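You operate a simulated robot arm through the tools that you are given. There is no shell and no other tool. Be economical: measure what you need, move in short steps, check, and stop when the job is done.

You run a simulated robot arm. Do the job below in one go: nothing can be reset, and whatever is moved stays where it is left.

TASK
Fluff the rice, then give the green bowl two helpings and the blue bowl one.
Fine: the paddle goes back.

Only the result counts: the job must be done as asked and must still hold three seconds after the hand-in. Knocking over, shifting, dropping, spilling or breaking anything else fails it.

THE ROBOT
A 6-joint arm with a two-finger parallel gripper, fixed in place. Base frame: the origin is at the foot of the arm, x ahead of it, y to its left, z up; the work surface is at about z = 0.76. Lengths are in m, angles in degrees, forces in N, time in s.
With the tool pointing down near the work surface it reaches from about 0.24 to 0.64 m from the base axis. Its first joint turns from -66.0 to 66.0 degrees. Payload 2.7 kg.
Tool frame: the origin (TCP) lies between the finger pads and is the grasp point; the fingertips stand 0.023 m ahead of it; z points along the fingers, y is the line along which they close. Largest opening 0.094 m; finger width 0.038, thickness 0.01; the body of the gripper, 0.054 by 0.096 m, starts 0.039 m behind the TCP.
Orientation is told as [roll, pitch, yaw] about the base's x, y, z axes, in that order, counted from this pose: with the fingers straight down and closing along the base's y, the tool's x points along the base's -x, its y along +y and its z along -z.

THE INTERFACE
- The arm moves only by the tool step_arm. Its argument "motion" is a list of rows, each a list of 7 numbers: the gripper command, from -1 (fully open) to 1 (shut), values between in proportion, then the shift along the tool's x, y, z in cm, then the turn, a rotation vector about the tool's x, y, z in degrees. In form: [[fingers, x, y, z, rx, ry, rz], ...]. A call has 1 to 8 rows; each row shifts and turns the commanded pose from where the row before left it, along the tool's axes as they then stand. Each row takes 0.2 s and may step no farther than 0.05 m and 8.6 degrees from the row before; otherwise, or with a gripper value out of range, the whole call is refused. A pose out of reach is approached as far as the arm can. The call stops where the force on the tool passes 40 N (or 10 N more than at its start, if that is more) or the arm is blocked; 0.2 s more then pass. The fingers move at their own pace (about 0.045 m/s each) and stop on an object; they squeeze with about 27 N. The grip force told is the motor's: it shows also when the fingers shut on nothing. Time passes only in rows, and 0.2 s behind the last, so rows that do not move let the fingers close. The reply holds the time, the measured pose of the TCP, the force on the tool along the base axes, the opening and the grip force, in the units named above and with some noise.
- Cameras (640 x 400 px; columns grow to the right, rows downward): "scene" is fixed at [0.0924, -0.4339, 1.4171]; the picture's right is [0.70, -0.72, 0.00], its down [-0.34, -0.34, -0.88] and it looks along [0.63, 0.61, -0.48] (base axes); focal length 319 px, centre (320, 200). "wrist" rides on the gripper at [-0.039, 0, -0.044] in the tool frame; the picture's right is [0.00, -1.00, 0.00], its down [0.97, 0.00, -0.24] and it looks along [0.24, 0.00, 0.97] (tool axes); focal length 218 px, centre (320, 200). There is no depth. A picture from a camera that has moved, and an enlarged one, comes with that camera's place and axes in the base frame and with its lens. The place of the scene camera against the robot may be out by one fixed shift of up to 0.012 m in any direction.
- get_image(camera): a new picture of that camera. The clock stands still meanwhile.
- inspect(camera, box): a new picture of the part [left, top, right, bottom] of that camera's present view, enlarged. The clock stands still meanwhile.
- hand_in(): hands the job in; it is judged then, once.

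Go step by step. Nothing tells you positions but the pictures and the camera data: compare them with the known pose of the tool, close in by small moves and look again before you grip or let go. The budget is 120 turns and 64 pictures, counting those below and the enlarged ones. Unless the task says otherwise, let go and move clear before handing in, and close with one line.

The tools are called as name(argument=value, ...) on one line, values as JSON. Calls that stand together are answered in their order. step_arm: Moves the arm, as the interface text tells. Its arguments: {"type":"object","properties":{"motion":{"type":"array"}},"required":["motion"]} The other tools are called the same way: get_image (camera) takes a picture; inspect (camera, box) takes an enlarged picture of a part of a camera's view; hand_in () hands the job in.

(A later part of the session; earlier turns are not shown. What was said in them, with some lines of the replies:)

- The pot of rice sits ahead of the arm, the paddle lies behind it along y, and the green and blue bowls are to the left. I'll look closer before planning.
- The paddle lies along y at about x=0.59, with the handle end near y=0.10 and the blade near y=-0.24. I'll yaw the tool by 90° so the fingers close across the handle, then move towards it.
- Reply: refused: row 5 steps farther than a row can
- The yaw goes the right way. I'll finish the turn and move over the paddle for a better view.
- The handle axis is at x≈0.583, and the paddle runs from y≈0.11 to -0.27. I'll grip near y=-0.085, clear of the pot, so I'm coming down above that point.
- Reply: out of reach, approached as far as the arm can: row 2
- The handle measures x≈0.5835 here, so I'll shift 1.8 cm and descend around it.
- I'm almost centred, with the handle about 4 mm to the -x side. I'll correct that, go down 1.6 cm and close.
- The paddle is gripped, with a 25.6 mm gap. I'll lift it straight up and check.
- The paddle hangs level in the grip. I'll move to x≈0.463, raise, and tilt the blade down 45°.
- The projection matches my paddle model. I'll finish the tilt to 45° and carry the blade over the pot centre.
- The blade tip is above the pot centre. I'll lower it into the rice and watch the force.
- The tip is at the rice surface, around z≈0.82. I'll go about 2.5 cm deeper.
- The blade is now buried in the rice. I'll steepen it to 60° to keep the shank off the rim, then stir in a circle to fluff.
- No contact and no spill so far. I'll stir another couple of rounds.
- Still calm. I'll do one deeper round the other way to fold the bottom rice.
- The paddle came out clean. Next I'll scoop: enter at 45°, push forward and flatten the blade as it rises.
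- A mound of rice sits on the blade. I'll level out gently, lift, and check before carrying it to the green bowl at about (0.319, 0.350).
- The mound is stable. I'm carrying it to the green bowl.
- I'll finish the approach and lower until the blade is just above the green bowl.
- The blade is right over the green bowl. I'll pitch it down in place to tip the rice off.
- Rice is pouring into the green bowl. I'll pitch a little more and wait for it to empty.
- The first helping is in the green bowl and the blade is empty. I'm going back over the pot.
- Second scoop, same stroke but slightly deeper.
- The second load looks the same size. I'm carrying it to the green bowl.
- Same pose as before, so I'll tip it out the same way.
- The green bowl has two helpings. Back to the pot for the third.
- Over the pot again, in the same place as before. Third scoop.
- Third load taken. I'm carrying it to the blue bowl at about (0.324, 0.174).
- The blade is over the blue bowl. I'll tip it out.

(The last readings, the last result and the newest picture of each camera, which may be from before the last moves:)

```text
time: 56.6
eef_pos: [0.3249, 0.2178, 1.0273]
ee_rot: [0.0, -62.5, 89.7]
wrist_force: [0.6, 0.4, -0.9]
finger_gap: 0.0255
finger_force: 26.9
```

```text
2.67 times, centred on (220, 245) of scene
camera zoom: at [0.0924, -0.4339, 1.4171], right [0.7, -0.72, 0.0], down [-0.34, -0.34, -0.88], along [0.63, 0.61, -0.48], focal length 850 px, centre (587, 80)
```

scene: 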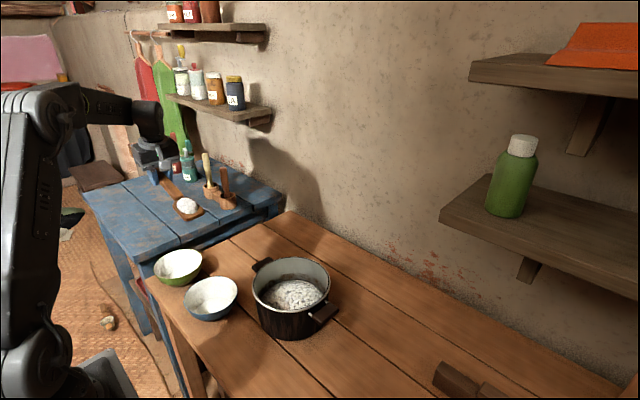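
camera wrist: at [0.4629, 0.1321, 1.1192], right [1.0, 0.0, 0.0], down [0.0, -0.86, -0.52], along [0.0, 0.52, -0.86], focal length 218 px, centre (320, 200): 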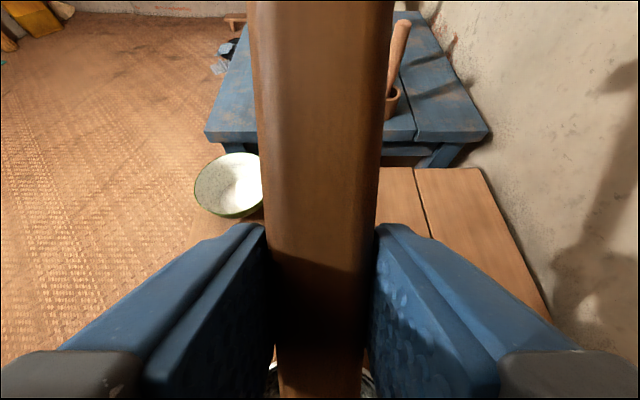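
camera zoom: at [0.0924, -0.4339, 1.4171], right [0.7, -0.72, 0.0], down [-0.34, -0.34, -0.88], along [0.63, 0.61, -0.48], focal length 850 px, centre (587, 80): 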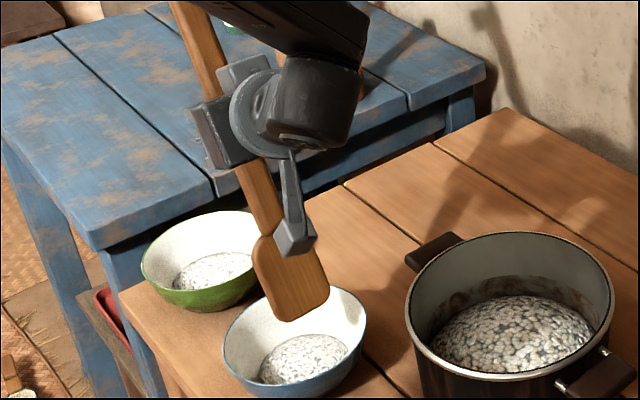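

The blue bowl has its helping and the blade is empty. I'm raising and heading back to the paddle's place.

step_arm(motion=[[1, -4.4, 0, -2.3, 0, 0, 0], [1, 1.73, -1.74, -3.33, 0, 0, 0], [1, 1.73, -1.74, -3.33, 0, 0, 0], [1, 1.73, -1.74, -3.33, 0, 0, 0], [1, 1.73, -1.74, -3.33, 0, 0, 0], [1, 1.73, -1.74, -3.33, 0, 0, 0], [1, 1.73, -1.74, -3.33, 0, 0, 0], [1, 1.73, -1.74, -3.33, 0, 0, 0]])

step_arm(motion=[[1, 1.73, -1.74, -3.33, 0, 0, 0], [1, 0, 0, 0, 0, 8, 0], [1, 0, 0, 0, 0, 8, 0], [1, 0, 0, 0, 0, 8, 0], [1, 0, 0, 0, 0, 8, 0], [1, 0, 0, 0, 0, 8, 0], [1, 0, 0, 0, 0, 8, 0], [1, 0, 0, 0, 0, 8, 0]])

step_arm(motion=[[1, 0, 0, 0, 0, 6.5, 0], [1, 0, -3, 2, 0, 0, 0], [1, 0, -3, 3, 0, 0, 0], [1, 0, -3, 3, 0, 0, 0], [1, 0, -3, 0, 0, 0, 0], [1, 0, 0, 0, 0, 0, 0]])

get_image(camera="scene")

```text
time: 58.4
eef_pos: [0.4443, -0.0462, 1.0756]
ee_rot: [-0.1, -62.6, 89.9]
wrist_force: [0.5, 0.1, -0.6]
finger_gap: 0.0257
finger_force: 26.8
```

```text
time: 60.2
eef_pos: [0.4638, -0.0805, 1.0765]
ee_rot: [0.0, -6.5, 89.7]
wrist_force: [-0.4, -0.4, -2.2]
finger_gap: 0.0257
finger_force: 26.7
```

```text
time: 61.6
eef_pos: [0.5844, -0.0813, 0.9945]
ee_rot: [0.0, -0.1, 89.9]
wrist_force: [0.0, 0.6, -1.1]
finger_gap: 0.0254
finger_force: 26.9
```

```text
29 pictures are left
```

scene: 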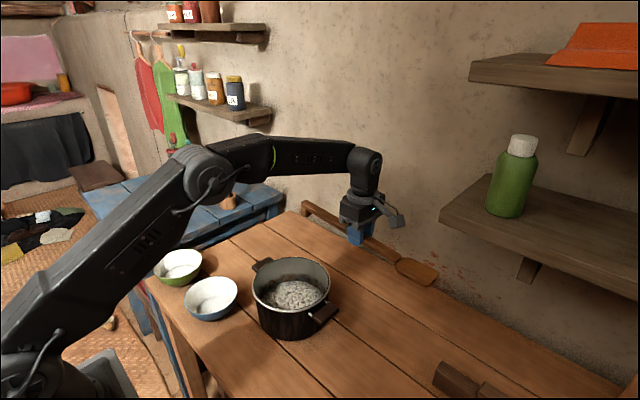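

The paddle is level above its old spot. I'm lowering it to the recorded grasp pose (0.584, -0.087, 0.790).

step_arm(motion=[[1, 0.5, 0, 4, 0, 0, 0], [1, 0, 0, 4, 0, 0, 0], [1, 0, 0, 4, 0, 0, 0], [1, 0, 0, 4, 0, 0, 0], [1, 0, 0, 2.5, 0, 0, 0], [1, 0, 0, 1, 0, 0, 0], [1, 0, 0, 0.5, 0, 0, 0], [1, 0, 0, 0, 0, 0, 0]])

inspect(camera="scene", box=[300, 240, 460, 360])

```text
time: 63.4
eef_pos: [0.5834, -0.0862, 0.7957]
ee_rot: [0.0, 0.0, 89.7]
wrist_force: [0.1, -0.8, -1.8]
finger_gap: 0.0258
finger_force: 26.9
```

```text
3.33 times, centred on (380, 300) of scene
camera zoom: at [0.0924, -0.4339, 1.4171], right [0.7, -0.72, 0.0], down [-0.34, -0.34, -0.88], along [0.63, 0.61, -0.48], focal length 1063 px, centre (120, -133)
```

zoom: 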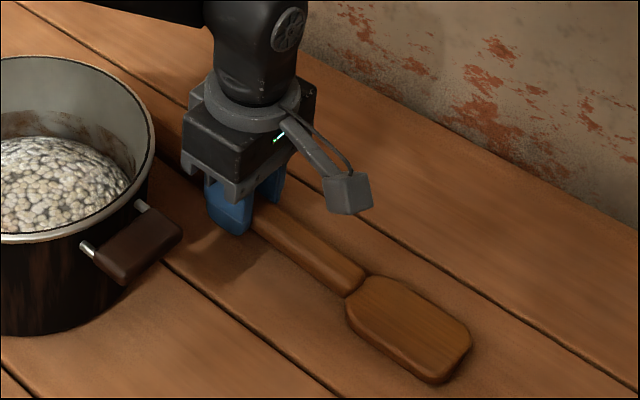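

About 5 mm to go. I'll set it down softly and open.

step_arm(motion=[[1, 0, 0, 0.3, 0, 0, 0], [1, 0, 0, 0.25, 0, 0, 0], [1, 0, 0, 0, 0, 0, 0]])

step_arm(motion=[[0.3, 0, 0, 0, 0, 0, 0], [-0.4, 0, 0, 0, 0, 0, 0], [-0.4, 0, 0, 0, 0, 0, 0], [-0.4, 0, 0, 0, 0, 0, 0], [-0.4, 0, 0, -2, 0, 0, 0], [-0.4, 0, 0, -4, 0, 0, 0], [-0.4, 0, 0, -4, 0, 0, 0], [-0.4, 0, 0, -4, 0, 0, 0]])

get_image(camera="scene")

get_image(camera="wrist")

```text
time: 64.2
eef_pos: [0.584, -0.0855, 0.7905]
ee_rot: [-0.2, -0.1, 89.8]
wrist_force: [-0.8, 0.5, 2.2]
finger_gap: 0.0254
finger_force: 26.6
```

```text
time: 66.0
eef_pos: [0.5858, -0.0842, 0.9319]
ee_rot: [0.0, -0.2, 89.8]
wrist_force: [-0.8, 0.5, 0.2]
finger_gap: 0.066
finger_force: 0.0
```

```text
27 pictures are left
```

scene: 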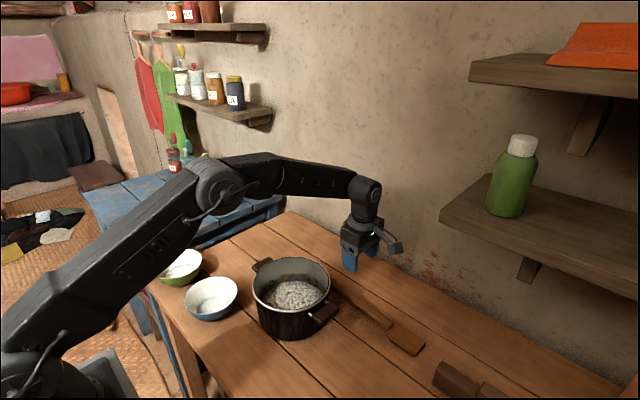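

```text
26 pictures are left
camera wrist: at [0.587, -0.046, 0.9763], right [1.0, 0.0, 0.0], down [0.0, -0.97, 0.24], along [0.0, -0.24, -0.97], focal length 218 px, centre (320, 200)
```

wrist: 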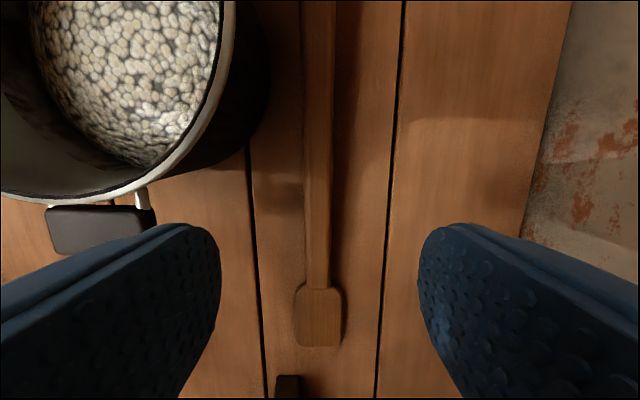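

The paddle is back in its place. I'll retreat up and take a last look at the bowls and the table.

step_arm(motion=[[-1, 0, 1, -4, 0, 0, 0], [-1, 0, 3, -4, 0, 0, 0], [-1, 0, 3, -4, 0, 0, 0], [-1, -3, 3, -2.5, 0, 0, 0], [-1, -4, 3, 0, 0, 0, 0], [-1, -4, 3, 0, 0, 0, 0], [-1, -4, 2, 0, 0, 0, 0], [-1, 0, 0, 0, 0, 0, 0]])

get_image(camera="wrist")

inspect(camera="scene", box=[140, 200, 460, 400])

```text
time: 67.8
eef_pos: [0.4025, 0.0669, 1.0738]
ee_rot: [0.0, -0.1, 89.8]
wrist_force: [-0.5, 0.3, 0.1]
finger_gap: 0.0939
finger_force: 0.0
```

```text
25 pictures are left
camera wrist: at [0.4022, 0.1061, 1.1174], right [1.0, 0.0, 0.0], down [0.0, -0.97, 0.24], along [0.0, -0.24, -0.97], focal length 218 px, centre (320, 200)
```

wrist: 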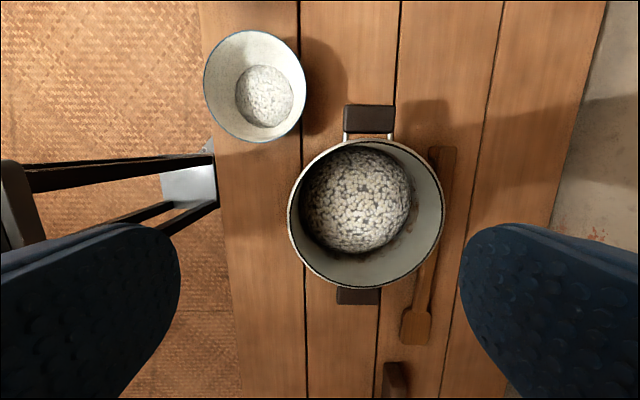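

```text
2.00 times, centred on (300, 300) of scene
camera zoom: at [0.0924, -0.4339, 1.4171], right [0.7, -0.72, 0.0], down [-0.34, -0.34, -0.88], along [0.63, 0.61, -0.48], focal length 638 px, centre (360, 0)
```

zoom: 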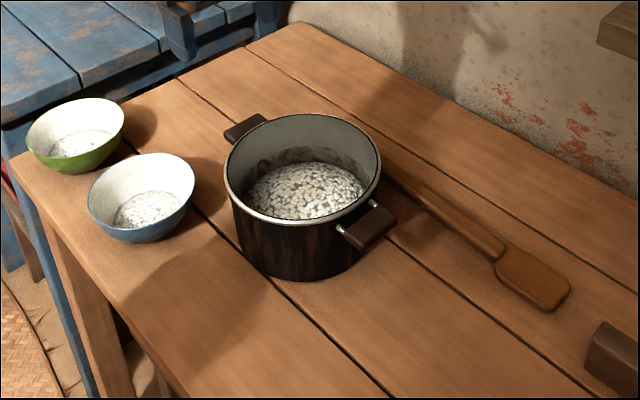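

Green holds two helpings and blue holds one. The paddle is back, nothing is spilled and the arm is clear, so I'm handing in.

hand_in()

```text
The job is handed in.
```

I stirred the rice, served two helpings to the green bowl and one to the blue, and put the paddle back with no spills seen; the stirring left no visible change, so I can't confirm from the pictures that it counts as fluffed.
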